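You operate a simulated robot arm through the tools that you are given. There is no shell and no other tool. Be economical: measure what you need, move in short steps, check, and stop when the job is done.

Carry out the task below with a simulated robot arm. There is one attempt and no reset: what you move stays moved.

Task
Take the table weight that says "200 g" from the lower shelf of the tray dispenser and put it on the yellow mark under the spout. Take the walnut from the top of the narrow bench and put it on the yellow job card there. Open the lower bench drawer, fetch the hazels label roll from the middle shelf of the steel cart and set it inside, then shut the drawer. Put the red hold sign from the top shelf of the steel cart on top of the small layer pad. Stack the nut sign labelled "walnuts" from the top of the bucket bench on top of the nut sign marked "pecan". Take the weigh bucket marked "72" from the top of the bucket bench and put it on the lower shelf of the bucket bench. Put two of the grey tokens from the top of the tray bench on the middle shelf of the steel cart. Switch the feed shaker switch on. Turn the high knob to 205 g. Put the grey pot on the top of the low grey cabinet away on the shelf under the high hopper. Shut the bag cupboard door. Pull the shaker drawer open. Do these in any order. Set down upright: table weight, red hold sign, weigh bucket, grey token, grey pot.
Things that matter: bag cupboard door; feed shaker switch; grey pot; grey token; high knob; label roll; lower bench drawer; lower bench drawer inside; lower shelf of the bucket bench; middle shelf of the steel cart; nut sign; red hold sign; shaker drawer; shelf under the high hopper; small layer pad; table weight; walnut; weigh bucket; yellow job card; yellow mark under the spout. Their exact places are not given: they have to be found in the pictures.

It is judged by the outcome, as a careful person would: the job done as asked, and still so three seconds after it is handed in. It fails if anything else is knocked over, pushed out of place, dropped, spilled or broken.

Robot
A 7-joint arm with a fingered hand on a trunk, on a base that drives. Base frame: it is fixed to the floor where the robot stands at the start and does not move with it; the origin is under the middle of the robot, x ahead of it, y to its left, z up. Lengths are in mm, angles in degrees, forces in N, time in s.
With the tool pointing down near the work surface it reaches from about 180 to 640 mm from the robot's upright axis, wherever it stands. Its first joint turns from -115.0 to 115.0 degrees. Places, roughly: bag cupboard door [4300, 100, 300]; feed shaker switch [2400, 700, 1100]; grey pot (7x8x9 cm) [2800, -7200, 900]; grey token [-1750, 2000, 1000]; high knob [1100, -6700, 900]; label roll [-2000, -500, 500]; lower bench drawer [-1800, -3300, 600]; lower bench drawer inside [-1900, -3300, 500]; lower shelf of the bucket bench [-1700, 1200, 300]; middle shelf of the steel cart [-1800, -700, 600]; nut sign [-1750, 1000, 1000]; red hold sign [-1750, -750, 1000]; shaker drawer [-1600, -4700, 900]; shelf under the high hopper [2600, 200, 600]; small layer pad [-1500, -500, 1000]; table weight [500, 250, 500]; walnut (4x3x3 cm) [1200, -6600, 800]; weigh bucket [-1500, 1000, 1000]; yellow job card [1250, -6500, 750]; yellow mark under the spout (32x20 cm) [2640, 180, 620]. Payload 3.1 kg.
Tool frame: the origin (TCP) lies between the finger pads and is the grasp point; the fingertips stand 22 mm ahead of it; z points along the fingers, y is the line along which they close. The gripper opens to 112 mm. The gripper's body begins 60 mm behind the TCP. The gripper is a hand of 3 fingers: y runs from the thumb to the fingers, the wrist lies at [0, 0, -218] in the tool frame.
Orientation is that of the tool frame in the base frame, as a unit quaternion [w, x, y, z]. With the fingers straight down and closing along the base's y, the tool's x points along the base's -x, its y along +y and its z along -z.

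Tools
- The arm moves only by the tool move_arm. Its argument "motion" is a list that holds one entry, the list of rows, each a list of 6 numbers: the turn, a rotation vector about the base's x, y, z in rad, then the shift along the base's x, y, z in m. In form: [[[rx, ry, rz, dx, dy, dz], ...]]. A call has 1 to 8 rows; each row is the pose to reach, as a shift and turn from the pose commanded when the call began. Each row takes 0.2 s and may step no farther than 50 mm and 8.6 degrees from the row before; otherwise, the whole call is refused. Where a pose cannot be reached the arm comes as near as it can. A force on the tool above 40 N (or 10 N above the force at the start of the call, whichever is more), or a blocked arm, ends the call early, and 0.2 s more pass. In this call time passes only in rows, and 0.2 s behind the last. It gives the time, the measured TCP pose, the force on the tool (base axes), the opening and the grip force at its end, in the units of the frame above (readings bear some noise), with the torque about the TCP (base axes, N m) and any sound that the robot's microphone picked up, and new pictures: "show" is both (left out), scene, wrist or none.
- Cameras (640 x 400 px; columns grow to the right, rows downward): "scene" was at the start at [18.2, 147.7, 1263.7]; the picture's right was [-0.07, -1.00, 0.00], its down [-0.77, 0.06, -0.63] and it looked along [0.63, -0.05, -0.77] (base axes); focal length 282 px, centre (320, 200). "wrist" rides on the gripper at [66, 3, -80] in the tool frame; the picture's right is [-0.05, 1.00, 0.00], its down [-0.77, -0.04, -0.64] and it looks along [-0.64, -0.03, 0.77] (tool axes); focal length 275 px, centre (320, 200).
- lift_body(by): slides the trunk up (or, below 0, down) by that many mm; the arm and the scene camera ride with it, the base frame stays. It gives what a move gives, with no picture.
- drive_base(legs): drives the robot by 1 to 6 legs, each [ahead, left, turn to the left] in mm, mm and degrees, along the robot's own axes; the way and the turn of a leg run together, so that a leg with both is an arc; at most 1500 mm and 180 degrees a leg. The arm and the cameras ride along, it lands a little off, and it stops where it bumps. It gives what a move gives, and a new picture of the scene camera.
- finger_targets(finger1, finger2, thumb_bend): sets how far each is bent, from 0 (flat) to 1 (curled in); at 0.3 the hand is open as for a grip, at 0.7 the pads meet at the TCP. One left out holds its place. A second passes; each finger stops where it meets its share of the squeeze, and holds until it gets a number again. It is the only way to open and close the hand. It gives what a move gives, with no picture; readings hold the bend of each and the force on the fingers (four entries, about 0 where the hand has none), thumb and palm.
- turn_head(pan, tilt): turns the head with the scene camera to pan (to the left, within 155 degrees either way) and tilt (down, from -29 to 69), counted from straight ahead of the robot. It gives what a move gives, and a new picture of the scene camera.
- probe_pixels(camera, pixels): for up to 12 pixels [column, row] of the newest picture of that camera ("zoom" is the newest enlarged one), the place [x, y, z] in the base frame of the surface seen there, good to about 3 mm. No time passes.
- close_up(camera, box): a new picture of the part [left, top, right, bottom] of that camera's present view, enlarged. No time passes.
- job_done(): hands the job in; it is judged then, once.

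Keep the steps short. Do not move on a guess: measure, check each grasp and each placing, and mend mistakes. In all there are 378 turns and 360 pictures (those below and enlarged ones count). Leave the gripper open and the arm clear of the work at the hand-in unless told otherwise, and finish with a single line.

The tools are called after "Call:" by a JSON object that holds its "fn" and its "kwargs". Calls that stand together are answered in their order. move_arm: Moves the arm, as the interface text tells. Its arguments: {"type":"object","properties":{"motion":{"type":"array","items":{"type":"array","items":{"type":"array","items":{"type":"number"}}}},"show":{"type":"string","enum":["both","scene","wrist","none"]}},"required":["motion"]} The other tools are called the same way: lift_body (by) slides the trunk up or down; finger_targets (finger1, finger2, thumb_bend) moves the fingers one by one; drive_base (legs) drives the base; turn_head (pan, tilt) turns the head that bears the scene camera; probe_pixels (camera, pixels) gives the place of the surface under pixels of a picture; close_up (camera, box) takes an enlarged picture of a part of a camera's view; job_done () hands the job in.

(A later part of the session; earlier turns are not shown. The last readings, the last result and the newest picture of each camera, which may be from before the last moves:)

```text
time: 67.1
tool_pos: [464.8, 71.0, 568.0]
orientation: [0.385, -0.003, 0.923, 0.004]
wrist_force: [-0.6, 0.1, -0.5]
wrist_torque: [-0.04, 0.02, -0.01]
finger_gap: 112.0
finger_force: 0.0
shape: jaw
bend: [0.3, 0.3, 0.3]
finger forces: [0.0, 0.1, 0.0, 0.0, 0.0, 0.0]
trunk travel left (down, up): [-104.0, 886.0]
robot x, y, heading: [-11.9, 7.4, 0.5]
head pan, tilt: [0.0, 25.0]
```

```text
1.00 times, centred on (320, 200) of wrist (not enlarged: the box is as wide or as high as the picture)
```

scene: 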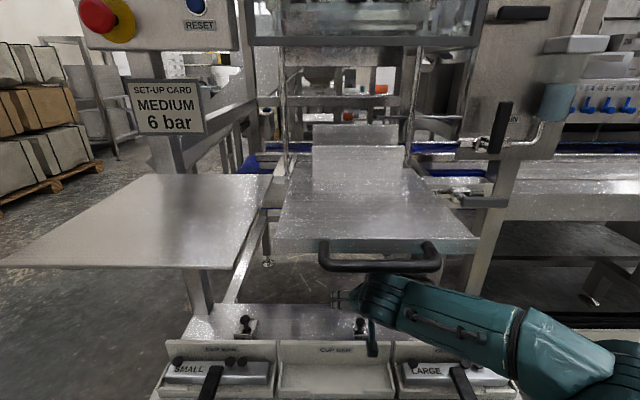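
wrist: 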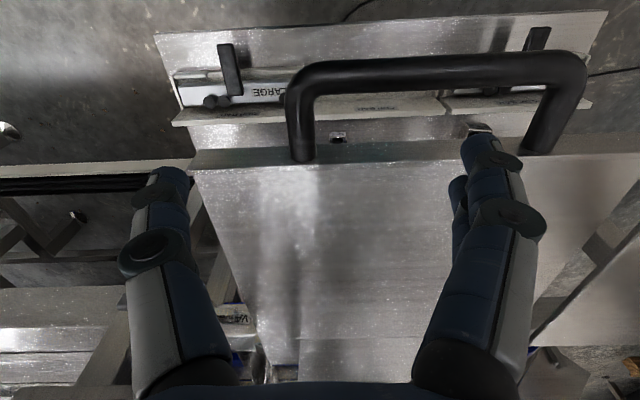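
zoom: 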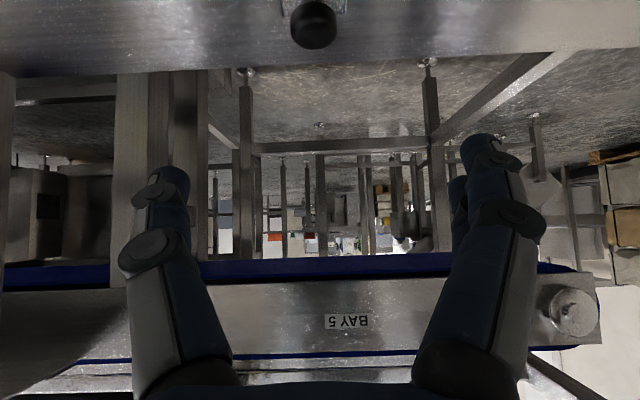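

The knob shows at (313,25), laterally centred. I tip the hand steeper and descend to z≈492, x≈478.

Call:
{"fn": "move_arm", "kwargs": {"motion": [[[0, 0.1, 0, 0.003, 0, -0.02], [0, 0.23, 0, 0.006, 0, -0.04], [0, 0.36, 0, 0.01, 0, -0.06], [0, 0.49, 0, 0.012, 0, -0.07], [0, 0.524, 0, 0.013, 0, -0.076]]], "show": "both"}}

```text
time: 68.3
tool_pos: [476.6, 71.2, 491.7]
orientation: [0.131, -0.003, 0.991, 0.005]
wrist_force: [-0.4, 0.4, -0.5]
wrist_torque: [-0.01, 0.01, -0.01]
finger_gap: 111.7
finger_force: 0.0
shape: jaw
bend: [0.3, 0.3, 0.3]
finger forces: [0.0, 0.1, 0.1, 0.1, 0.0, 0.1]
trunk travel left (down, up): [-104.0, 886.0]
robot x, y, heading: [-13.6, 5.0, 0.4]
head pan, tilt: [0.0, 25.0]
```

scene: 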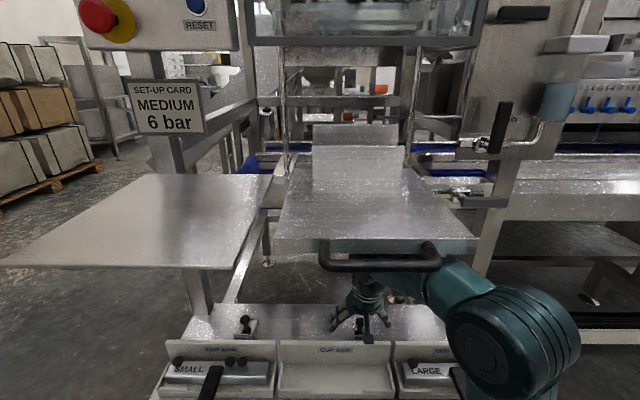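
wrist: 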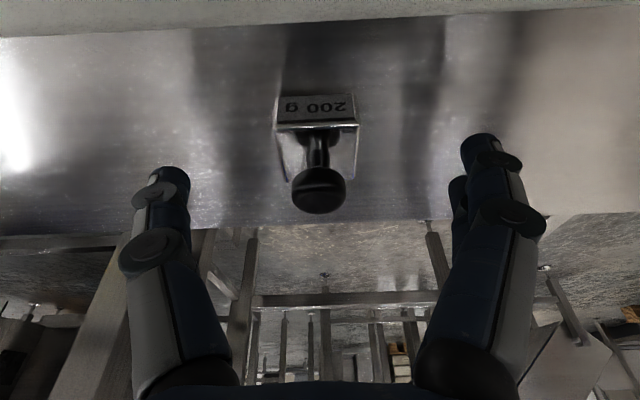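

Call:
{"fn": "probe_pixels", "kwargs": {"camera": "wrist", "pixels": [[318, 190], [318, 175], [300, 190], [338, 190]]}}

Call:
{"fn": "finger_targets", "kwargs": {"finger1": 0.7, "finger2": 0.7, "thumb_bend": 0.7}}

Call:
{"fn": "close_up", "kwargs": {"camera": "wrist", "box": [0, 0, 640, 400]}}

```text
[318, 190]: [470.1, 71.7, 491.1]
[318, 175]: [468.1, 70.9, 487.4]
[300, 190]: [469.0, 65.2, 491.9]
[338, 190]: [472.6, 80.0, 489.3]
```

```text
time: 69.3
tool_pos: [478.4, 72.4, 493.0]
orientation: [0.133, -0.002, 0.991, 0.004]
wrist_force: [1.0, 0.2, 4.4]
wrist_torque: [0.13, 0.03, -0.04]
finger_gap: 19.5
finger_force: 8.3
shape: fingers
bend: [0.65, 0.69, 0.66]
finger forces: [11.0, 1.0, 0.0, 0.1, 6.3, 0.1]
trunk travel left (down, up): [-104.0, 886.0]
robot x, y, heading: [-14.5, 4.4, 0.4]
head pan, tilt: [0.0, 25.0]
```

```text
1.00 times, centred on (320, 200) of wrist (not enlarged: the box is as wide or as high as the picture)
```

zoom: 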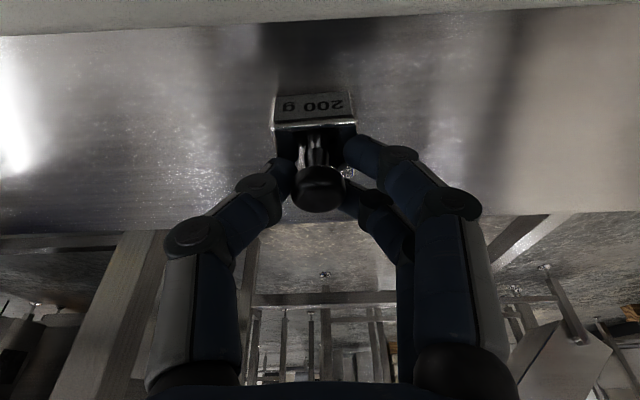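

Gripped the knob. Lift 20 mm to test.

Call:
{"fn": "finger_targets", "kwargs": {"finger1": 0.8, "finger2": 0.8, "thumb_bend": 0.8}}

Call:
{"fn": "move_arm", "kwargs": {"motion": [[[0, 0, 0, 0, 0, 0.01], [0, 0, 0, 0, 0, 0.02]]], "show": "wrist"}}

```text
time: 70.3
tool_pos: [477.5, 72.0, 492.1]
orientation: [0.131, -0.001, 0.991, 0.005]
wrist_force: [-1.8, -0.6, 1.5]
wrist_torque: [-0.12, 0.11, 0.0]
finger_gap: 19.8
finger_force: 20.0
shape: fingers
bend: [0.7, 0.73, 0.67]
finger forces: [14.4, 8.3, 0.0, 0.0, 17.4, 0.0]
trunk travel left (down, up): [-104.0, 886.0]
robot x, y, heading: [-11.1, 6.7, 0.4]
head pan, tilt: [0.0, 25.0]
```

```text
time: 70.9
tool_pos: [477.3, 71.0, 511.2]
orientation: [0.131, -0.002, 0.991, 0.005]
wrist_force: [-0.4, 1.4, -1.9]
wrist_torque: [-0.01, 0.0, 0.0]
finger_gap: 20.2
finger_force: 13.3
shape: fingers
bend: [0.65, 0.78, 0.69]
finger forces: [11.8, 1.6, 0.0, 0.0, 14.3, 0.0]
trunk travel left (down, up): [-104.0, 886.0]
robot x, y, heading: [-13.4, 7.3, 0.3]
head pan, tilt: [0.0, 25.0]
```

wrist: 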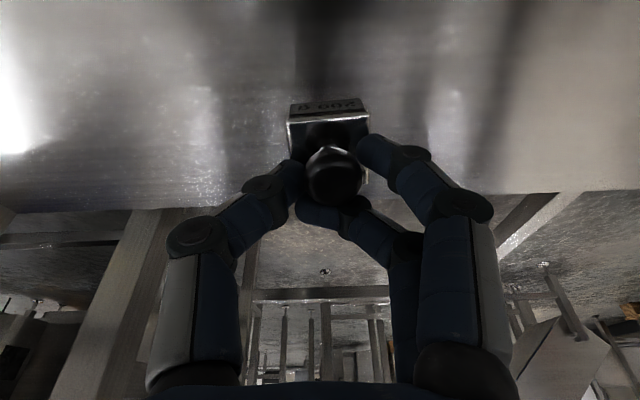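

Held. Pitch to 35° while rising to z≈585 to clear rack below and plate above.

Call:
{"fn": "move_arm", "kwargs": {"motion": [[[0, -0.12, 0, 0, 0, 0.012], [0, -0.24, 0, 0, 0, 0.025], [0, -0.36, 0, 0, 0, 0.037], [0, -0.48, 0, 0, 0, 0.05], [0, -0.6, 0, 0, 0, 0.062], [0, -0.7, 0, 0, 0, 0.076]]], "show": "both"}}

```text
time: 72.3
tool_pos: [476.0, 71.3, 587.8]
orientation: [0.465, -0.003, 0.886, 0.004]
wrist_force: [0.2, 0.5, -1.9]
wrist_torque: [-0.01, 0.0, -0.01]
finger_gap: 19.9
finger_force: 12.8
shape: fingers
bend: [0.65, 0.78, 0.69]
finger forces: [11.5, 1.7, 0.0, 0.0, 12.7, 0.1]
trunk travel left (down, up): [-104.0, 886.0]
robot x, y, heading: [-12.7, 8.3, 0.1]
head pan, tilt: [0.0, 25.0]
```

scene: 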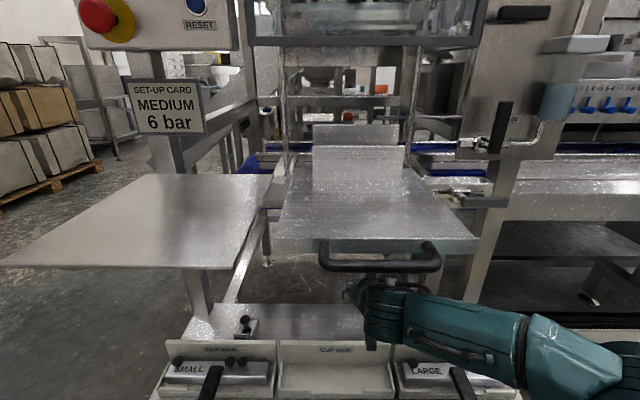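
wrist: 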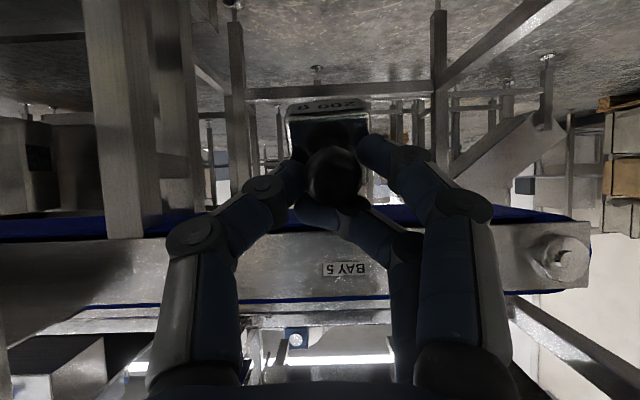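

Back out, then straighten the hand and raise the trunk for carrying.

Call:
{"fn": "drive_base", "kwargs": {"legs": [[-450, 0, 0]]}}

Call:
{"fn": "move_arm", "kwargs": {"motion": [[[0, 0.13, 0, -0.02, 0, 0], [0, 0.26, 0, -0.04, 0, 0], [0, 0.39, 0, -0.06, 0, 0], [0, 0.52, 0, -0.08, 0, 0], [0, 0.65, 0, -0.1, 0, 0], [0, 0.78, 0, -0.12, 0, 0], [0, 0.91, 0, -0.14, 0, 0], [0, 0.96, 0, -0.16, 0, 0]]], "show": "wrist"}}

Call:
{"fn": "drive_base", "kwargs": {"legs": [[0, 1150, 0], [1000, 0, 0]]}}

```text
time: 75.0
tool_pos: [24.3, 68.3, 586.6]
orientation: [0.463, -0.002, 0.886, 0.003]
wrist_force: [0.5, -0.4, -1.7]
wrist_torque: [-0.05, 0.05, 0.0]
finger_gap: 19.9
finger_force: 12.8
shape: fingers
bend: [0.65, 0.78, 0.69]
finger forces: [11.6, 1.8, 0.1, 0.0, 12.6, 0.1]
trunk travel left (down, up): [-104.0, 886.0]
robot x, y, heading: [-463.7, 1.2, 0.4]
head pan, tilt: [0.0, 25.0]
```

scene: 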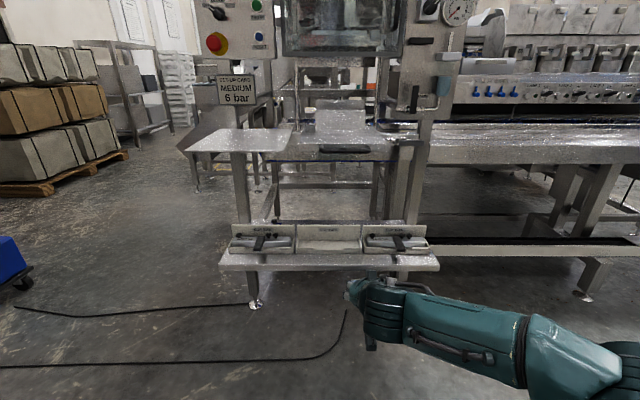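

```text
time: 76.8
tool_pos: [-135.6, 68.1, 588.3]
orientation: [0.001, 0.0, 1.0, 0.003]
wrist_force: [-0.1, 0.0, -2.4]
wrist_torque: [0.01, -0.03, 0.03]
finger_gap: 2.2
finger_force: 10.1
shape: fingers
bend: [0.72, 0.78, 0.73]
finger forces: [6.8, 0.1, 0.0, 0.0, 14.8, 0.0]
trunk travel left (down, up): [-104.0, 886.0]
robot x, y, heading: [-466.1, 2.5, 0.3]
head pan, tilt: [0.0, 25.0]
```

wrist: 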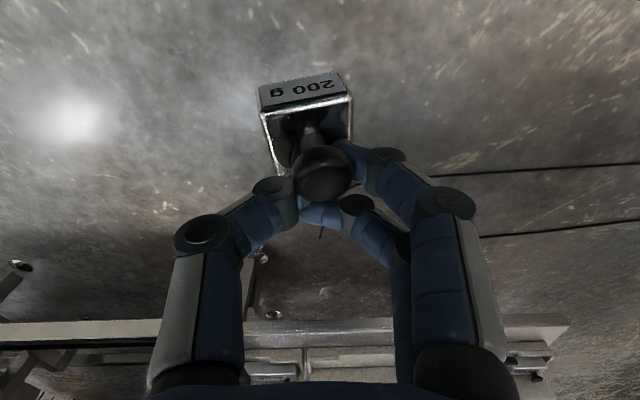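

```text
time: 87.5
tool_pos: [878.1, 1205.1, 588.8]
orientation: [0.003, 0.011, 1.0, 0.004]
wrist_force: [0.4, 0.4, -1.9]
wrist_torque: [-0.02, -0.03, 0.03]
finger_gap: 2.2
finger_force: 10.4
shape: fingers
bend: [0.72, 0.78, 0.73]
finger forces: [6.7, 0.0, 0.0, 0.0, 14.9, 0.0]
trunk travel left (down, up): [-104.0, 886.0]
robot x, y, heading: [545.0, 1150.4, -1.0]
head pan, tilt: [0.0, 25.0]
```

scene: 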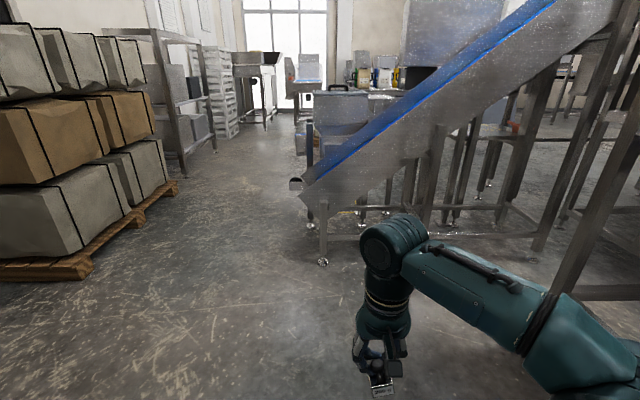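

The weight now hangs by its knob on the fingers, still held. Look for the high hopper to the right.

Call:
{"fn": "turn_head", "kwargs": {"pan": -35, "tilt": 15}}

Call:
{"fn": "probe_pixels", "kwargs": {"camera": "scene", "pixels": [[320, 200], [200, 200], [100, 250], [400, 250], [500, 200], [300, 300]]}}

```text
time: 88.5
tool_pos: [878.0, 1204.4, 588.3]
orientation: [0.002, 0.012, 1.0, 0.005]
wrist_force: [0.6, -0.4, -1.9]
wrist_torque: [0.05, -0.03, 0.0]
finger_gap: 2.0
finger_force: 10.6
shape: fingers
bend: [0.72, 0.78, 0.73]
finger forces: [6.7, 0.1, 0.1, 0.1, 14.8, 0.0]
trunk travel left (down, up): [-104.0, 886.0]
robot x, y, heading: [548.5, 1147.3, -1.0]
head pan, tilt: [-35.0, 15.0]
```

scene: 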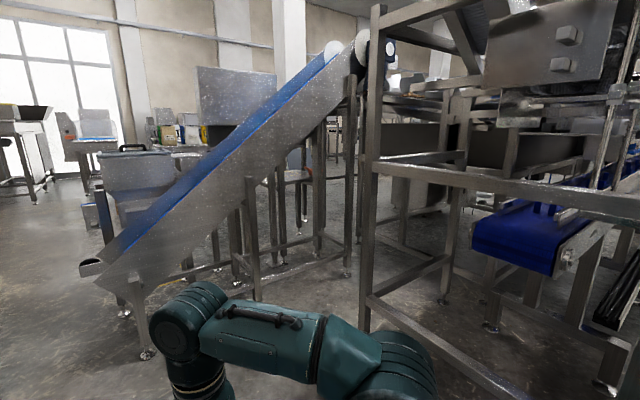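

```text
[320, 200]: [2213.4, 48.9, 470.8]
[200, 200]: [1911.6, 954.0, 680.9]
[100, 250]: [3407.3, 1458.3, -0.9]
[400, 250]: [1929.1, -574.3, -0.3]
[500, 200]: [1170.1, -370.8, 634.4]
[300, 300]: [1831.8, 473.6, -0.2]
```

The incline's foot lies straight ahead near (1800,1290); I pass left of it.

Call:
{"fn": "drive_base", "kwargs": {"legs": [[0, 600, 0], [1000, 0, 0]]}}

Call:
{"fn": "turn_head", "kwargs": {"pan": -40, "tilt": 20}}

Call:
{"fn": "turn_head", "kwargs": {"pan": 0, "tilt": 25}}

```text
time: 90.5
tool_pos: [894.1, 1403.7, 588.9]
orientation: [0.003, -0.023, 1.0, 0.003]
wrist_force: [0.3, -0.2, -2.5]
wrist_torque: [0.01, -0.05, 0.02]
finger_gap: 2.0
finger_force: 11.3
shape: fingers
bend: [0.72, 0.78, 0.74]
finger forces: [7.2, 0.1, 0.0, 0.0, 15.4, 0.0]
trunk travel left (down, up): [-104.0, 886.0]
robot x, y, heading: [566.2, 1327.6, 2.7]
head pan, tilt: [-35.0, 15.0]
stopped in leg 1: the robot was blocked; the commanded pose is now the measured one
```

scene: 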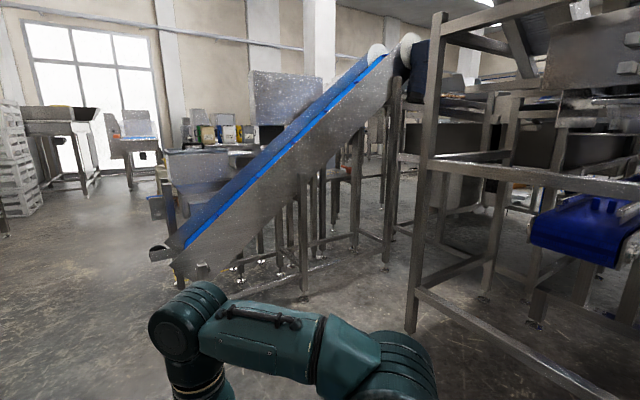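

```text
time: 91.2
tool_pos: [894.5, 1404.6, 588.3]
orientation: [0.001, -0.023, 1.0, 0.004]
wrist_force: [0.5, -0.5, -2.2]
wrist_torque: [0.02, -0.05, 0.01]
finger_gap: 1.8
finger_force: 11.3
shape: fingers
bend: [0.72, 0.78, 0.74]
finger forces: [7.3, 0.1, 0.0, 0.0, 15.4, 0.0]
trunk travel left (down, up): [-104.0, 886.0]
robot x, y, heading: [561.1, 1328.5, 3.1]
head pan, tilt: [-40.0, 20.0]
```

scene: 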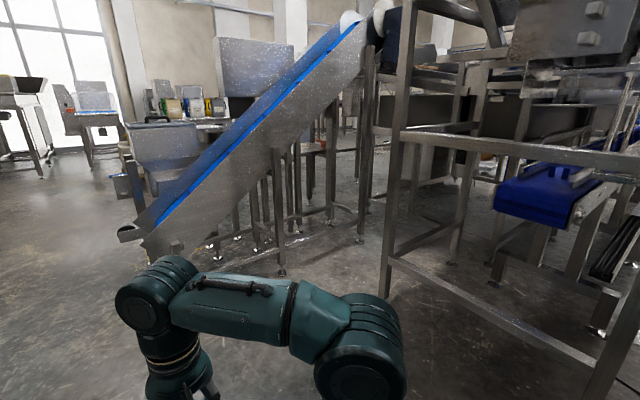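

```text
time: 92.2
tool_pos: [894.4, 1404.4, 589.5]
orientation: [0.002, -0.024, 1.0, 0.004]
wrist_force: [0.8, 0.0, -1.8]
wrist_torque: [0.04, -0.02, 0.0]
finger_gap: 1.8
finger_force: 11.7
shape: fingers
bend: [0.72, 0.78, 0.74]
finger forces: [7.2, 0.1, 0.0, 0.0, 15.4, 0.0]
trunk travel left (down, up): [-104.0, 886.0]
robot x, y, heading: [568.1, 1328.8, 2.8]
head pan, tilt: [0.0, 25.0]
```

scene: 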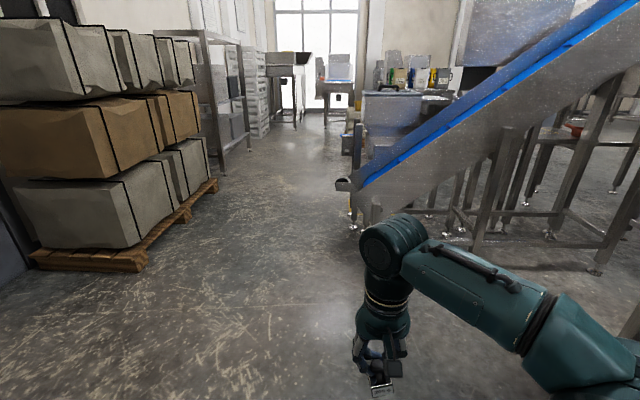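

Bumped on the left—likely the trolley. I look there.

Call:
{"fn": "turn_head", "kwargs": {"pan": 90, "tilt": 45}}

Call:
{"fn": "probe_pixels", "kwargs": {"camera": "scene", "pixels": [[320, 200], [320, 300], [250, 200], [400, 200], [320, 120]]}}

```text
time: 93.9
tool_pos: [895.1, 1404.1, 587.4]
orientation: [0.001, -0.024, 1.0, 0.003]
wrist_force: [0.7, -0.7, -2.2]
wrist_torque: [-0.01, -0.02, -0.01]
finger_gap: 2.0
finger_force: 11.1
shape: fingers
bend: [0.72, 0.78, 0.74]
finger forces: [7.2, 0.1, 0.0, 0.0, 15.3, 0.0]
trunk travel left (down, up): [-104.0, 886.0]
robot x, y, heading: [565.4, 1327.8, 2.7]
head pan, tilt: [90.0, 45.0]
```

scene: 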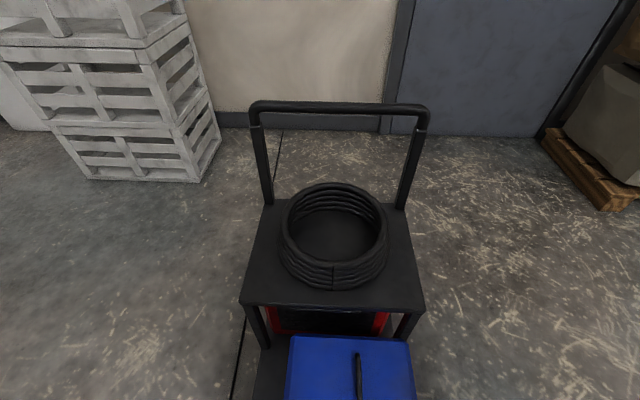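

```text
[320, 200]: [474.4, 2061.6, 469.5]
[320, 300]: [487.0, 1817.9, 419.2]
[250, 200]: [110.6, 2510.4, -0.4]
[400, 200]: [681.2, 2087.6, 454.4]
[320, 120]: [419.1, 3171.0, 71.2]
```

I ease right 60 mm off the trolley, go ahead, then left around the incline's foot.

Call:
{"fn": "drive_base", "kwargs": {"legs": [[0, -80, -3], [500, 0, 0], [0, 400, 0]]}}

Call:
{"fn": "turn_head", "kwargs": {"pan": 0, "tilt": 25}}

Call:
{"fn": "turn_head", "kwargs": {"pan": 100, "tilt": 35}}

```text
time: 99.6
tool_pos: [1407.8, 1711.9, 588.1]
orientation: [0.002, -0.001, 1.0, 0.003]
wrist_force: [-0.4, 0.6, -1.3]
wrist_torque: [0.02, -0.06, -0.01]
finger_gap: 1.8
finger_force: 11.4
shape: fingers
bend: [0.72, 0.78, 0.74]
finger forces: [7.1, 0.1, 0.1, 0.1, 15.3, 0.0]
trunk travel left (down, up): [-104.0, 886.0]
robot x, y, heading: [1078.7, 1650.6, 0.3]
head pan, tilt: [90.0, 45.0]
```

scene: 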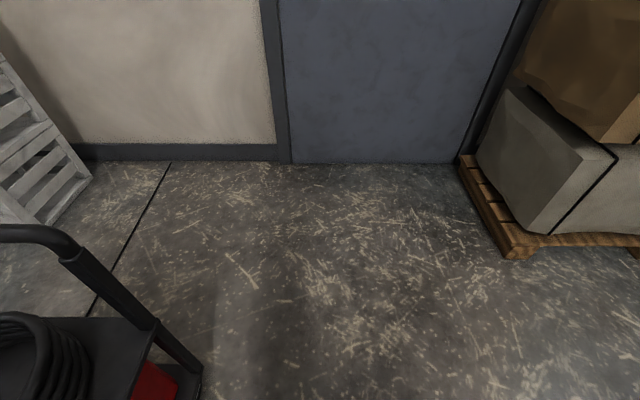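

```text
time: 101.3
tool_pos: [1407.5, 1712.8, 588.1]
orientation: [0.002, 0.001, 1.0, 0.004]
wrist_force: [-0.7, 0.7, -2.3]
wrist_torque: [0.02, -0.01, -0.01]
finger_gap: 2.2
finger_force: 11.0
shape: fingers
bend: [0.72, 0.78, 0.74]
finger forces: [7.1, 0.1, 0.0, 0.0, 15.3, 0.0]
trunk travel left (down, up): [-104.0, 886.0]
robot x, y, heading: [1078.2, 1650.5, 0.3]
head pan, tilt: [0.0, 25.0]
```

scene: 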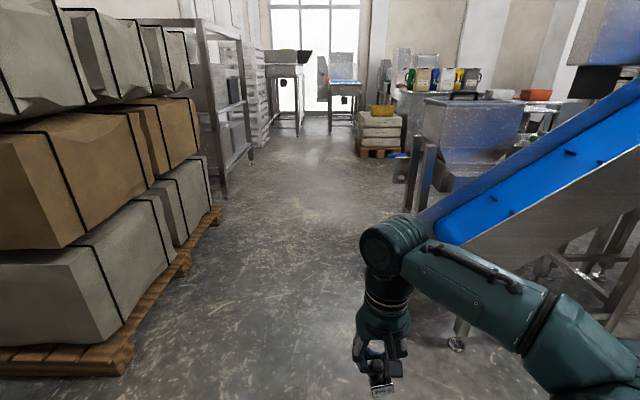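

```text
time: 103.0
tool_pos: [1408.1, 1713.0, 587.5]
orientation: [0.002, 0.0, 1.0, 0.003]
wrist_force: [-0.4, 1.3, -1.9]
wrist_torque: [0.02, -0.02, 0.03]
finger_gap: 1.9
finger_force: 11.3
shape: fingers
bend: [0.72, 0.78, 0.74]
finger forces: [7.2, 0.0, 0.0, 0.0, 15.2, 0.0]
trunk travel left (down, up): [-104.0, 886.0]
robot x, y, heading: [1077.5, 1647.5, 0.2]
head pan, tilt: [100.0, 35.0]
```

scene: 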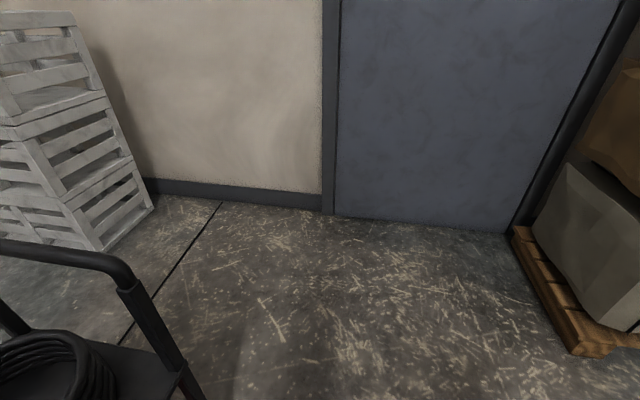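

Call:
{"fn": "turn_head", "kwargs": {"pan": -10, "tilt": 30}}

Call:
{"fn": "probe_pixels", "kwargs": {"camera": "scene", "pixels": [[270, 160], [220, 220], [180, 280], [420, 220], [480, 310], [410, 150], [300, 250], [380, 120]]}}

```text
time: 104.9
tool_pos: [1408.0, 1712.6, 588.6]
orientation: [0.002, 0.0, 1.0, 0.003]
wrist_force: [-0.2, 0.3, -2.1]
wrist_torque: [0.03, -0.06, -0.03]
finger_gap: 2.0
finger_force: 11.1
shape: fingers
bend: [0.72, 0.78, 0.74]
finger forces: [7.2, 0.0, 0.1, 0.1, 15.3, 0.0]
trunk travel left (down, up): [-104.0, 886.0]
robot x, y, heading: [1079.6, 1648.5, 0.0]
head pan, tilt: [-10.0, 30.0]
```

scene: 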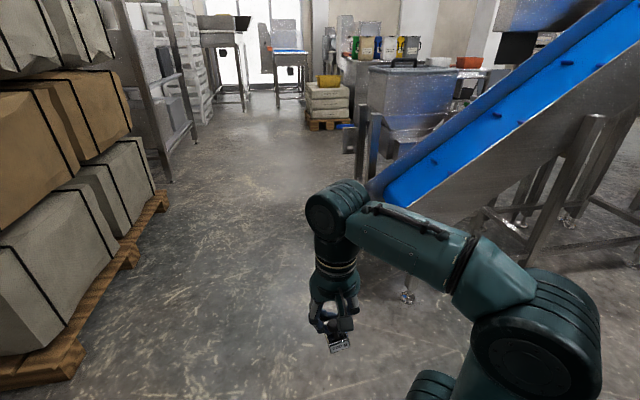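

```text
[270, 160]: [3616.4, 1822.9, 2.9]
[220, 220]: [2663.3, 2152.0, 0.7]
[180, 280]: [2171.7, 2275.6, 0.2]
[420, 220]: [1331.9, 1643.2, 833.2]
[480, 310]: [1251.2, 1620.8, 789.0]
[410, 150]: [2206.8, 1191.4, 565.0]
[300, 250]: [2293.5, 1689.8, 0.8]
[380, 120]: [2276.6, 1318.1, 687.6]
```

Call:
{"fn": "drive_base", "kwargs": {"legs": [[0, 120, 0], [1500, 0, 0]]}}

Call:
{"fn": "turn_head", "kwargs": {"pan": -90, "tilt": 15}}

Call:
{"fn": "turn_head", "kwargs": {"pan": -40, "tilt": 20}}

```text
time: 113.2
tool_pos: [2906.3, 1837.5, 588.3]
orientation: [0.001, 0.0, 1.0, 0.003]
wrist_force: [0.0, -0.6, -1.2]
wrist_torque: [0.0, -0.06, 0.02]
finger_gap: 1.5
finger_force: 11.3
shape: fingers
bend: [0.72, 0.78, 0.74]
finger forces: [7.0, 0.1, 0.0, 0.0, 15.3, 0.0]
trunk travel left (down, up): [-104.0, 886.0]
robot x, y, heading: [2573.8, 1777.1, -0.2]
head pan, tilt: [-10.0, 30.0]
```

scene: 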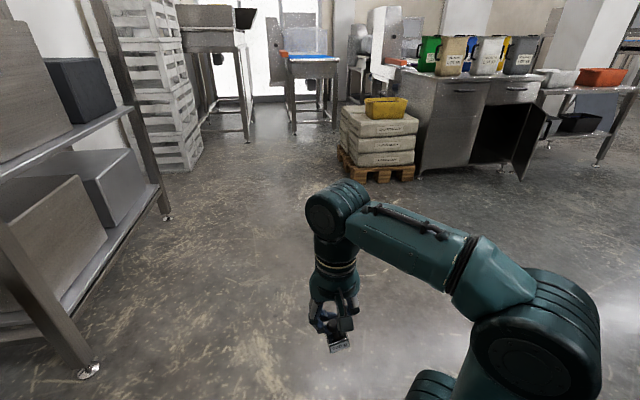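

```text
time: 114.7
tool_pos: [2906.4, 1836.4, 588.3]
orientation: [0.002, 0.001, 1.0, 0.003]
wrist_force: [-0.3, -0.4, -2.8]
wrist_torque: [0.03, -0.04, -0.02]
finger_gap: 2.0
finger_force: 11.0
shape: fingers
bend: [0.72, 0.78, 0.74]
finger forces: [7.0, 0.0, 0.0, 0.0, 15.3, 0.0]
trunk travel left (down, up): [-104.0, 886.0]
robot x, y, heading: [2577.2, 1773.7, 0.2]
head pan, tilt: [-90.0, 15.0]
```

scene: 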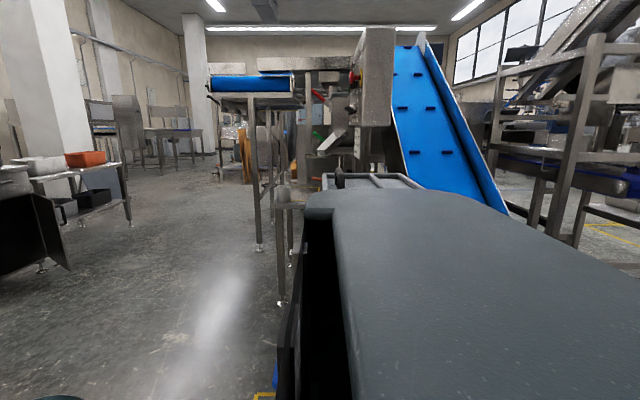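

```text
time: 115.9
tool_pos: [2906.2, 1836.9, 587.3]
orientation: [0.002, 0.0, 1.0, 0.004]
wrist_force: [-0.1, -0.2, -1.6]
wrist_torque: [-0.02, 0.0, -0.02]
finger_gap: 1.7
finger_force: 11.0
shape: fingers
bend: [0.72, 0.78, 0.74]
finger forces: [7.0, 0.0, 0.1, 0.1, 15.3, 0.1]
trunk travel left (down, up): [-104.0, 886.0]
robot x, y, heading: [2576.9, 1773.4, 0.4]
head pan, tilt: [-40.0, 20.0]
```

scene: 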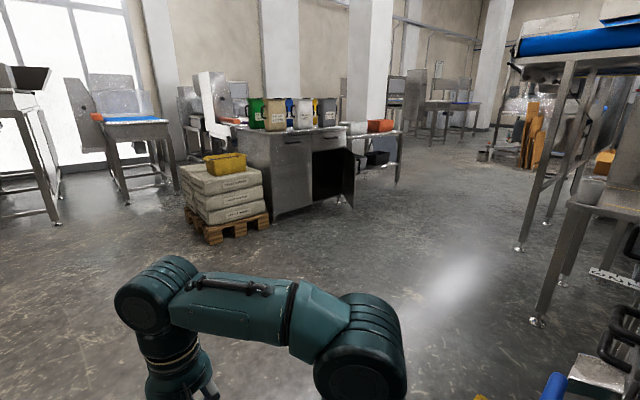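

The bag cupboard with its open door is at (340,170). I drive on past the hopper machine and turn right to look at it.

Call:
{"fn": "drive_base", "kwargs": {"legs": [[850, 0, 0], [0, 0, -90], [700, 0, 0]]}}

Call:
{"fn": "turn_head", "kwargs": {"pan": -60, "tilt": 15}}

```text
time: 127.6
tool_pos: [3495.5, 738.3, 588.7]
orientation: [0.003, 0.706, 0.708, 0.001]
wrist_force: [0.0, 0.7, -1.7]
wrist_torque: [0.0, 0.02, 0.02]
finger_gap: 1.8
finger_force: 11.5
shape: fingers
bend: [0.72, 0.78, 0.74]
finger forces: [6.9, 0.1, 0.0, 0.1, 15.3, 0.0]
trunk travel left (down, up): [-104.0, 886.0]
robot x, y, heading: [3431.8, 1067.5, -89.8]
head pan, tilt: [-40.0, 20.0]
```

scene: 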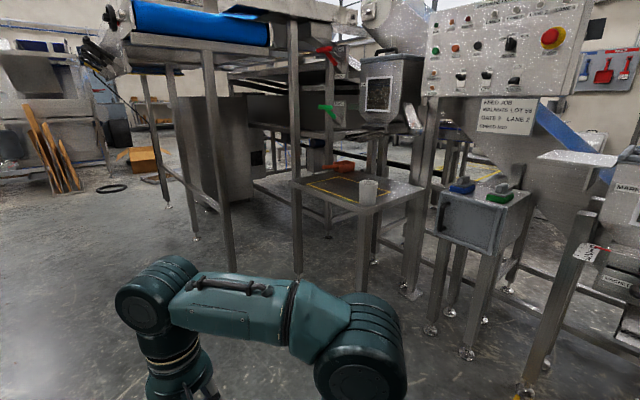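

```text
time: 128.5
tool_pos: [3496.7, 737.9, 587.2]
orientation: [0.004, 0.707, 0.708, 0.001]
wrist_force: [0.0, 0.1, -1.5]
wrist_torque: [-0.06, -0.02, 0.01]
finger_gap: 1.6
finger_force: 10.9
shape: fingers
bend: [0.72, 0.78, 0.74]
finger forces: [6.9, 0.1, 0.0, 0.0, 15.2, 0.0]
trunk travel left (down, up): [-104.0, 886.0]
robot x, y, heading: [3428.4, 1067.5, -89.8]
head pan, tilt: [-60.0, 15.0]
```

scene: 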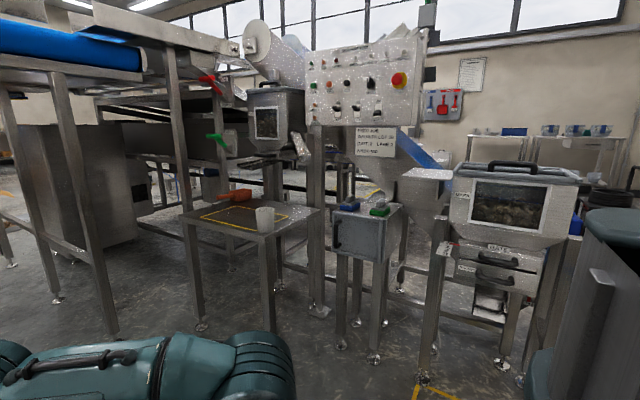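

There is the shelf with the yellow mark and the control panel. Zoom both.

Call:
{"fn": "close_up", "kwargs": {"camera": "scene", "box": [170, 170, 330, 270]}}

Call:
{"fn": "probe_pixels", "kwargs": {"camera": "zoom", "pixels": [[130, 175], [260, 235], [350, 185], [455, 190], [50, 170], [360, 275], [590, 160], [240, 130], [270, 200], [380, 165], [380, 220]]}}

Call:
{"fn": "close_up", "kwargs": {"camera": "scene", "box": [290, 40, 430, 170]}}

```text
4.00 times, centred on (250, 220) of scene
```

zoom: 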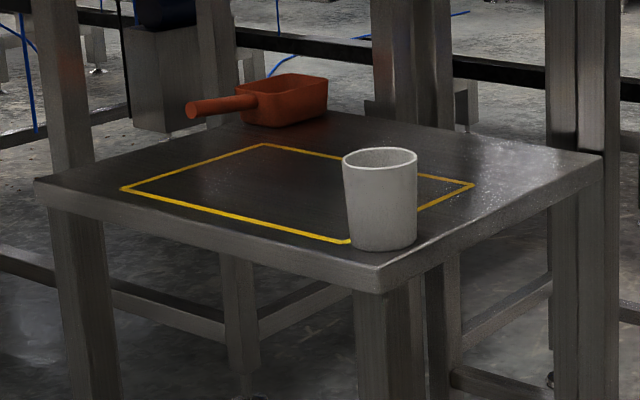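

```text
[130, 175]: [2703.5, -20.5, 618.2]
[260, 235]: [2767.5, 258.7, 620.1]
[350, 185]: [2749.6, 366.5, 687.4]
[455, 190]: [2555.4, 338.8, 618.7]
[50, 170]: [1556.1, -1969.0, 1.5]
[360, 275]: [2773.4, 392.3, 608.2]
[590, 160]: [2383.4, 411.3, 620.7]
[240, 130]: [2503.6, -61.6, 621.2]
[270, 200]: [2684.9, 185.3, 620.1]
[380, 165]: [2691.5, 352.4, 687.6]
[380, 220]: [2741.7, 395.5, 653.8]
```

```text
3.08 times, centred on (360, 105) of scene
```

zoom: 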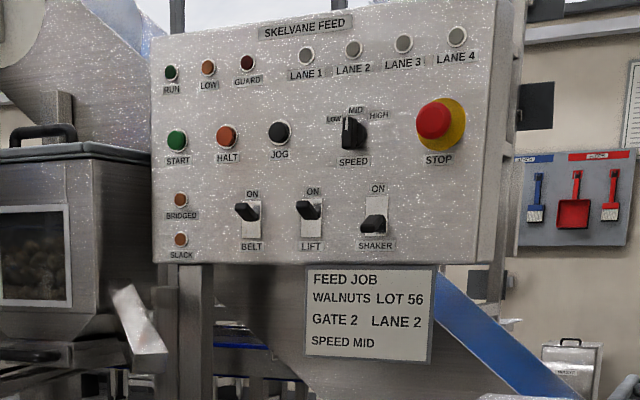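

Call:
{"fn": "probe_pixels", "kwargs": {"camera": "scene", "pixels": [[265, 150], [250, 140], [300, 150], [275, 95], [240, 110], [190, 200], [225, 140], [315, 240], [280, 152]]}}

Call:
{"fn": "close_up", "kwargs": {"camera": "scene", "box": [190, 60, 350, 180]}}

```text
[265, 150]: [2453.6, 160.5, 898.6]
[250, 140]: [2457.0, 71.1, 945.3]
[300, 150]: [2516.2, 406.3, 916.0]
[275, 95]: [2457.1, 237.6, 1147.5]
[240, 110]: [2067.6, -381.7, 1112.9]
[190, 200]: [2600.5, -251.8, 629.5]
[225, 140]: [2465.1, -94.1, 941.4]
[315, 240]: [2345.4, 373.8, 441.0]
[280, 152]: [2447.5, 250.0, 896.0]
```

```text
3.33 times, centred on (270, 120) of scene
```

zoom: 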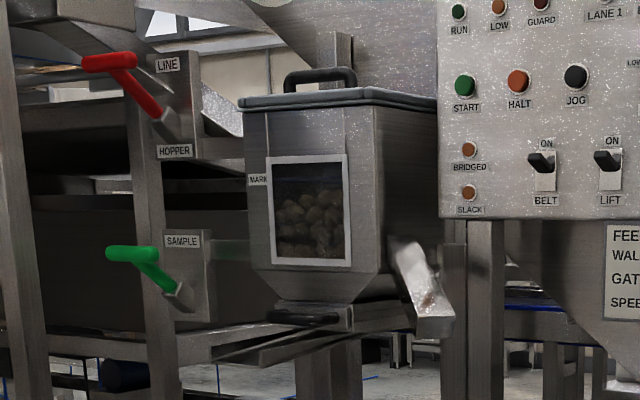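

Space above the mark is free from the +x side. I turn to face -x and move alongside.

Call:
{"fn": "drive_base", "kwargs": {"legs": [[0, 0, -90], [0, 840, 0]]}}

Call:
{"fn": "turn_head", "kwargs": {"pan": 10, "tilt": 35}}

Call:
{"fn": "probe_pixels", "kwargs": {"camera": "scene", "pixels": [[100, 300], [200, 300], [320, 250], [150, 250]]}}

```text
time: 136.8
tool_pos: [3107.4, 162.7, 588.2]
orientation: [0.004, 1.0, 0.003, -0.002]
wrist_force: [0.4, 0.4, -1.5]
wrist_torque: [0.0, 0.01, -0.06]
finger_gap: 1.7
finger_force: 11.0
shape: fingers
bend: [0.72, 0.78, 0.74]
finger forces: [6.9, 0.0, 0.0, 0.1, 15.3, 0.0]
trunk travel left (down, up): [-104.0, 886.0]
robot x, y, heading: [3436.8, 229.2, -179.4]
head pan, tilt: [-60.0, 15.0]
```

scene: 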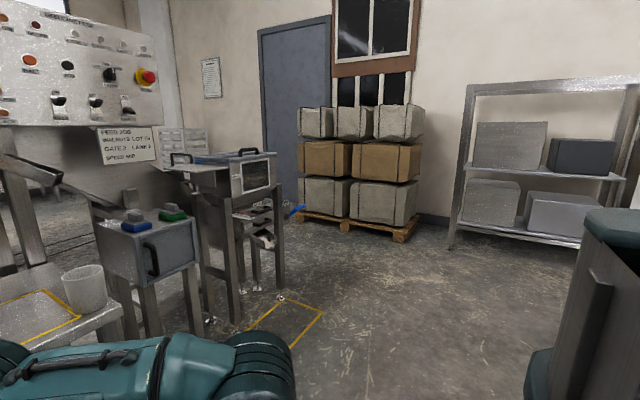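

```text
time: 138.2
tool_pos: [3107.7, 163.6, 587.2]
orientation: [0.003, 1.0, 0.003, -0.002]
wrist_force: [-0.5, -0.8, -1.7]
wrist_torque: [-0.01, 0.03, 0.02]
finger_gap: 1.5
finger_force: 11.0
shape: fingers
bend: [0.72, 0.78, 0.74]
finger forces: [7.0, 0.0, 0.0, 0.0, 15.3, 0.0]
trunk travel left (down, up): [-104.0, 886.0]
robot x, y, heading: [3439.9, 228.3, -179.7]
head pan, tilt: [10.0, 35.0]
```

scene: 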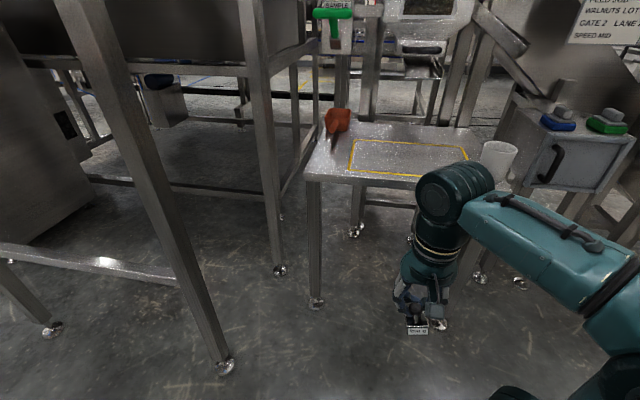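

```text
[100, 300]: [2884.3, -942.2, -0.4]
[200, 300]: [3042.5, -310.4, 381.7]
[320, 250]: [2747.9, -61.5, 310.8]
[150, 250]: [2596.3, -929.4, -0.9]
```

Raise the trunk and drive up to the shelf.

Call:
{"fn": "lift_body", "kwargs": {"by": 140}}

Call:
{"fn": "drive_base", "kwargs": {"legs": [[290, 0, 0]]}}

Call:
{"fn": "move_arm", "kwargs": {"motion": [[[0, 0, 0, -0.05, 0, 0], [0, 0, 0, -0.1, 0, 0], [0, 0, 0, -0.145, 0, 0]]], "show": "both"}}

```text
time: 139.8
tool_pos: [3107.6, 163.4, 728.1]
orientation: [0.004, 1.0, 0.002, -0.003]
wrist_force: [0.1, -0.8, -2.1]
wrist_torque: [-0.02, 0.02, 0.0]
finger_gap: 1.8
finger_force: 11.1
shape: fingers
bend: [0.72, 0.78, 0.74]
finger forces: [6.9, 0.0, 0.1, 0.0, 15.3, 0.0]
trunk travel left (down, up): [-244.0, 746.0]
robot x, y, heading: [3435.3, 231.3, -179.6]
head pan, tilt: [10.0, 35.0]
```

```text
time: 141.8
tool_pos: [2821.4, 160.0, 728.3]
orientation: [0.004, 1.0, 0.003, -0.002]
wrist_force: [0.2, -0.3, -2.0]
wrist_torque: [-0.01, 0.03, 0.01]
finger_gap: 1.6
finger_force: 11.7
shape: fingers
bend: [0.72, 0.78, 0.74]
finger forces: [7.0, 0.0, 0.0, 0.1, 15.3, 0.0]
trunk travel left (down, up): [-244.0, 746.0]
robot x, y, heading: [3148.5, 222.1, -179.4]
head pan, tilt: [10.0, 35.0]
```

scene: 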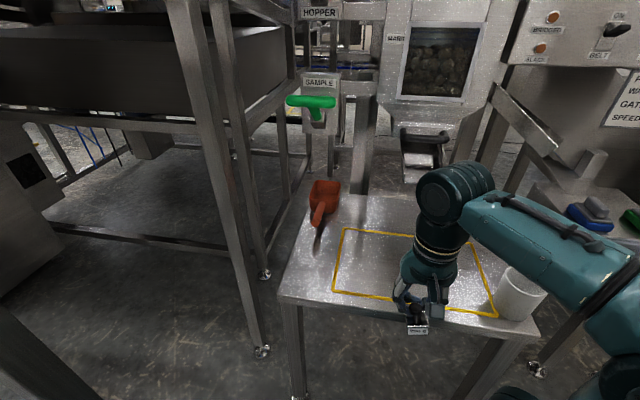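

```text
time: 142.6
tool_pos: [2674.6, 161.0, 727.0]
orientation: [0.003, 1.0, 0.002, -0.001]
wrist_force: [0.0, 0.7, -2.1]
wrist_torque: [0.0, 0.04, -0.01]
finger_gap: 1.4
finger_force: 10.8
shape: fingers
bend: [0.72, 0.78, 0.74]
finger forces: [6.7, 0.1, 0.0, 0.1, 15.7, 0.0]
trunk travel left (down, up): [-244.0, 746.0]
robot x, y, heading: [3150.7, 221.3, -179.9]
head pan, tilt: [10.0, 35.0]
```

scene: 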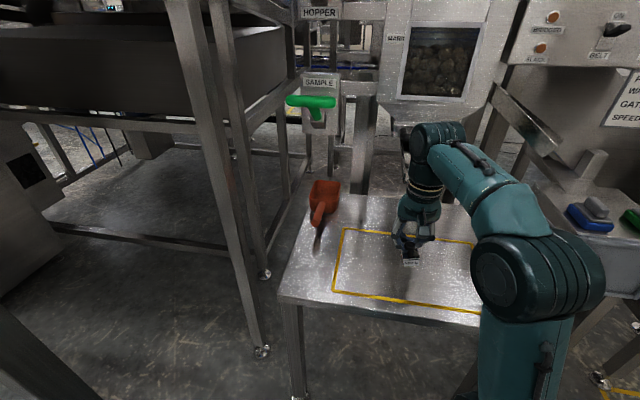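
wrist: 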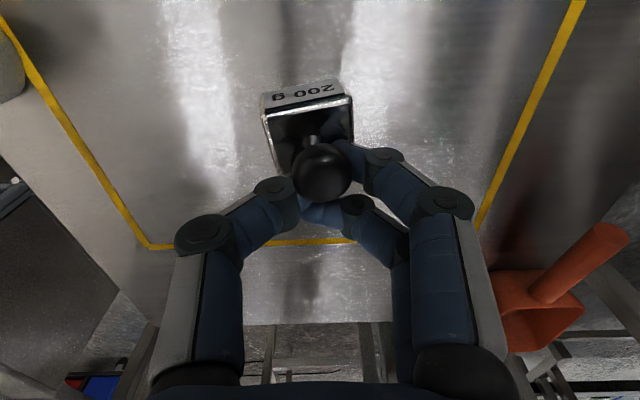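

Call:
{"fn": "probe_pixels", "kwargs": {"camera": "wrist", "pixels": [[305, 102], [305, 92], [320, 160], [200, 180]]}}

```text
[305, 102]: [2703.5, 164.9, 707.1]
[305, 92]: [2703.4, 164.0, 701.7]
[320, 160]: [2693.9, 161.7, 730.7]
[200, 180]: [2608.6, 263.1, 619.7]
```

Call:
{"fn": "move_arm", "kwargs": {"motion": [[[0, 0, 0, 0, 0, -0.04], [0, 0, 0, 0, 0, -0.058], [0, 0, 0, 0, 0, -0.062], [0, 0, 0, 0, 0, -0.066]]], "show": "wrist"}}

Call:
{"fn": "probe_pixels", "kwargs": {"camera": "wrist", "pixels": [[305, 102], [305, 92], [320, 160], [200, 180]]}}

```text
time: 143.6
tool_pos: [2675.3, 160.9, 664.7]
orientation: [0.003, 1.0, 0.002, -0.004]
wrist_force: [0.8, 3.9, 9.7]
wrist_torque: [-0.06, 0.0, -0.01]
finger_gap: 0.4
finger_force: 16.4
shape: fingers
bend: [0.73, 0.78, 0.75]
finger forces: [9.6, 0.0, 0.1, 0.0, 23.8, 0.0]
trunk travel left (down, up): [-244.0, 746.0]
robot x, y, heading: [3146.4, 223.6, -179.5]
head pan, tilt: [10.0, 35.0]
```

wrist: 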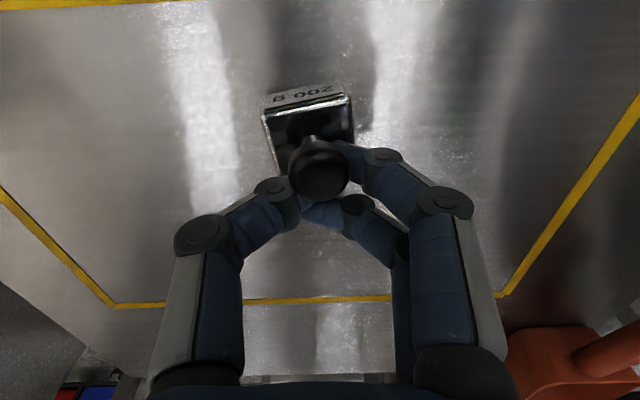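

```text
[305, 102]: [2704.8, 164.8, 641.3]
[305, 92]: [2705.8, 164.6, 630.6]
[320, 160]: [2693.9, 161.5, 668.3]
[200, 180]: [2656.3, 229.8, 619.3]
```

Contact (9.7 N), weight sits on the mark. Open the fingers gently and check.

Call:
{"fn": "finger_targets", "kwargs": {"finger1": 0.6, "finger2": 0.6, "thumb_bend": 0.6}}

Call:
{"fn": "finger_targets", "kwargs": {"finger1": 0.3, "finger2": 0.3, "thumb_bend": 0.3}}

Call:
{"fn": "close_up", "kwargs": {"camera": "wrist", "box": [0, 0, 640, 400]}}

```text
time: 144.6
tool_pos: [2675.6, 160.4, 666.0]
orientation: [0.005, 1.0, 0.002, -0.008]
wrist_force: [0.2, 0.4, 26.5]
wrist_torque: [0.11, -0.17, 0.03]
finger_gap: 9.9
finger_force: 15.4
shape: fingers
bend: [0.68, 0.6, 0.65]
finger forces: [8.4, 0.0, 0.0, 0.0, 22.8, 0.0]
trunk travel left (down, up): [-244.0, 746.0]
robot x, y, heading: [3147.0, 222.9, -179.5]
head pan, tilt: [10.0, 35.0]
stopped: the force on the tool passed its limit at 41 N (the readings are from after the stop); the commanded pose is now the measured one
```

```text
time: 145.6
tool_pos: [2674.4, 159.3, 664.0]
orientation: [0.004, 1.0, 0.003, -0.003]
wrist_force: [0.4, -0.7, 0.0]
wrist_torque: [0.0, 0.03, -0.03]
finger_gap: 111.3
finger_force: 0.0
shape: fingers
bend: [0.3, 0.3, 0.3]
finger forces: [0.0, 0.0, 0.0, 0.0, 0.0, 0.0]
trunk travel left (down, up): [-244.0, 746.0]
robot x, y, heading: [3154.3, 224.1, -179.6]
head pan, tilt: [10.0, 35.0]
```

```text
1.00 times, centred on (320, 200) of wrist (not enlarged: the box is as wide or as high as the picture)
```

zoom: 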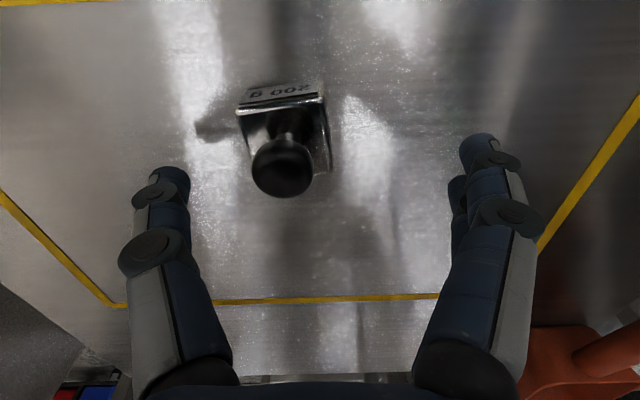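

The weight stands upright inside the mark. Lift away and look at the panel switch.

Call:
{"fn": "move_arm", "kwargs": {"motion": [[[0, 0, 0, 0, 0, 0.05], [0, 0, 0, 0, 0, 0.1], [0, 0, 0, 0.05, 0, 0.1], [0, 0, 0, 0.1, 0, 0.1], [0, 0, 0, 0.145, 0, 0.1]]], "show": "none"}}

Call:
{"fn": "turn_head", "kwargs": {"pan": -30, "tilt": 5}}

Call:
{"fn": "close_up", "kwargs": {"camera": "scene", "box": [220, 80, 420, 205]}}

```text
time: 146.8
tool_pos: [2819.6, 160.9, 760.0]
orientation: [0.005, 1.0, 0.002, -0.003]
wrist_force: [0.1, -0.7, 0.5]
wrist_torque: [0.01, 0.01, -0.02]
finger_gap: 111.2
finger_force: 0.1
shape: fingers
bend: [0.3, 0.3, 0.3]
finger forces: [0.1, 0.1, 0.0, 0.1, 0.0, 0.0]
trunk travel left (down, up): [-244.0, 746.0]
robot x, y, heading: [3149.7, 223.4, -179.1]
head pan, tilt: [10.0, 35.0]
```

```text
time: 147.9
tool_pos: [2818.3, 162.0, 759.8]
orientation: [0.004, 1.0, 0.003, -0.004]
wrist_force: [-0.6, -0.3, 0.2]
wrist_torque: [0.01, 0.02, -0.01]
finger_gap: 111.5
finger_force: 0.1
shape: fingers
bend: [0.3, 0.3, 0.3]
finger forces: [0.1, 0.1, 0.0, 0.0, 0.0, 0.0]
trunk travel left (down, up): [-244.0, 746.0]
robot x, y, heading: [3146.5, 224.3, -179.5]
head pan, tilt: [-30.0, 5.0]
```

scene: 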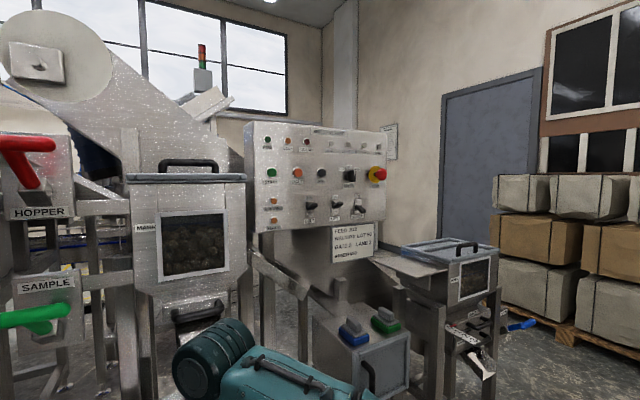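

```text
3.20 times, centred on (320, 142) of scene
```

zoom: 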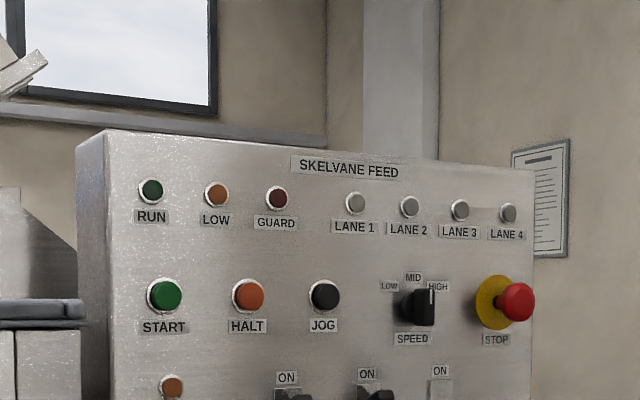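

Call:
{"fn": "close_up", "kwargs": {"camera": "scene", "box": [290, 180, 386, 240]}}

Call:
{"fn": "probe_pixels", "kwargs": {"camera": "scene", "pixels": [[358, 209], [358, 203], [334, 203], [309, 205], [345, 185], [350, 275], [385, 265], [360, 340], [392, 320], [270, 250]]}}

```text
6.67 times, centred on (338, 210) of scene
```

zoom: 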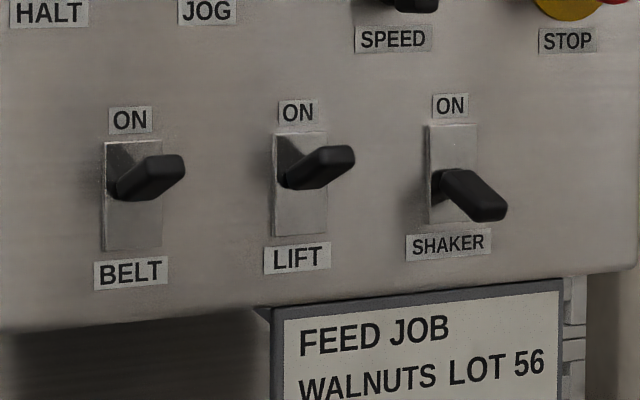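

```text
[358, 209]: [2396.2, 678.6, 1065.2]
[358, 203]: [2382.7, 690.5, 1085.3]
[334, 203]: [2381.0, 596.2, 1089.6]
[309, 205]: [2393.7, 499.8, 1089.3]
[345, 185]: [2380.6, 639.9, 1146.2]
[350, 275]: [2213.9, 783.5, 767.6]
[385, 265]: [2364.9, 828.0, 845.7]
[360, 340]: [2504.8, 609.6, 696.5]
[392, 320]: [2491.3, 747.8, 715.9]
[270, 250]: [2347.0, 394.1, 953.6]
```

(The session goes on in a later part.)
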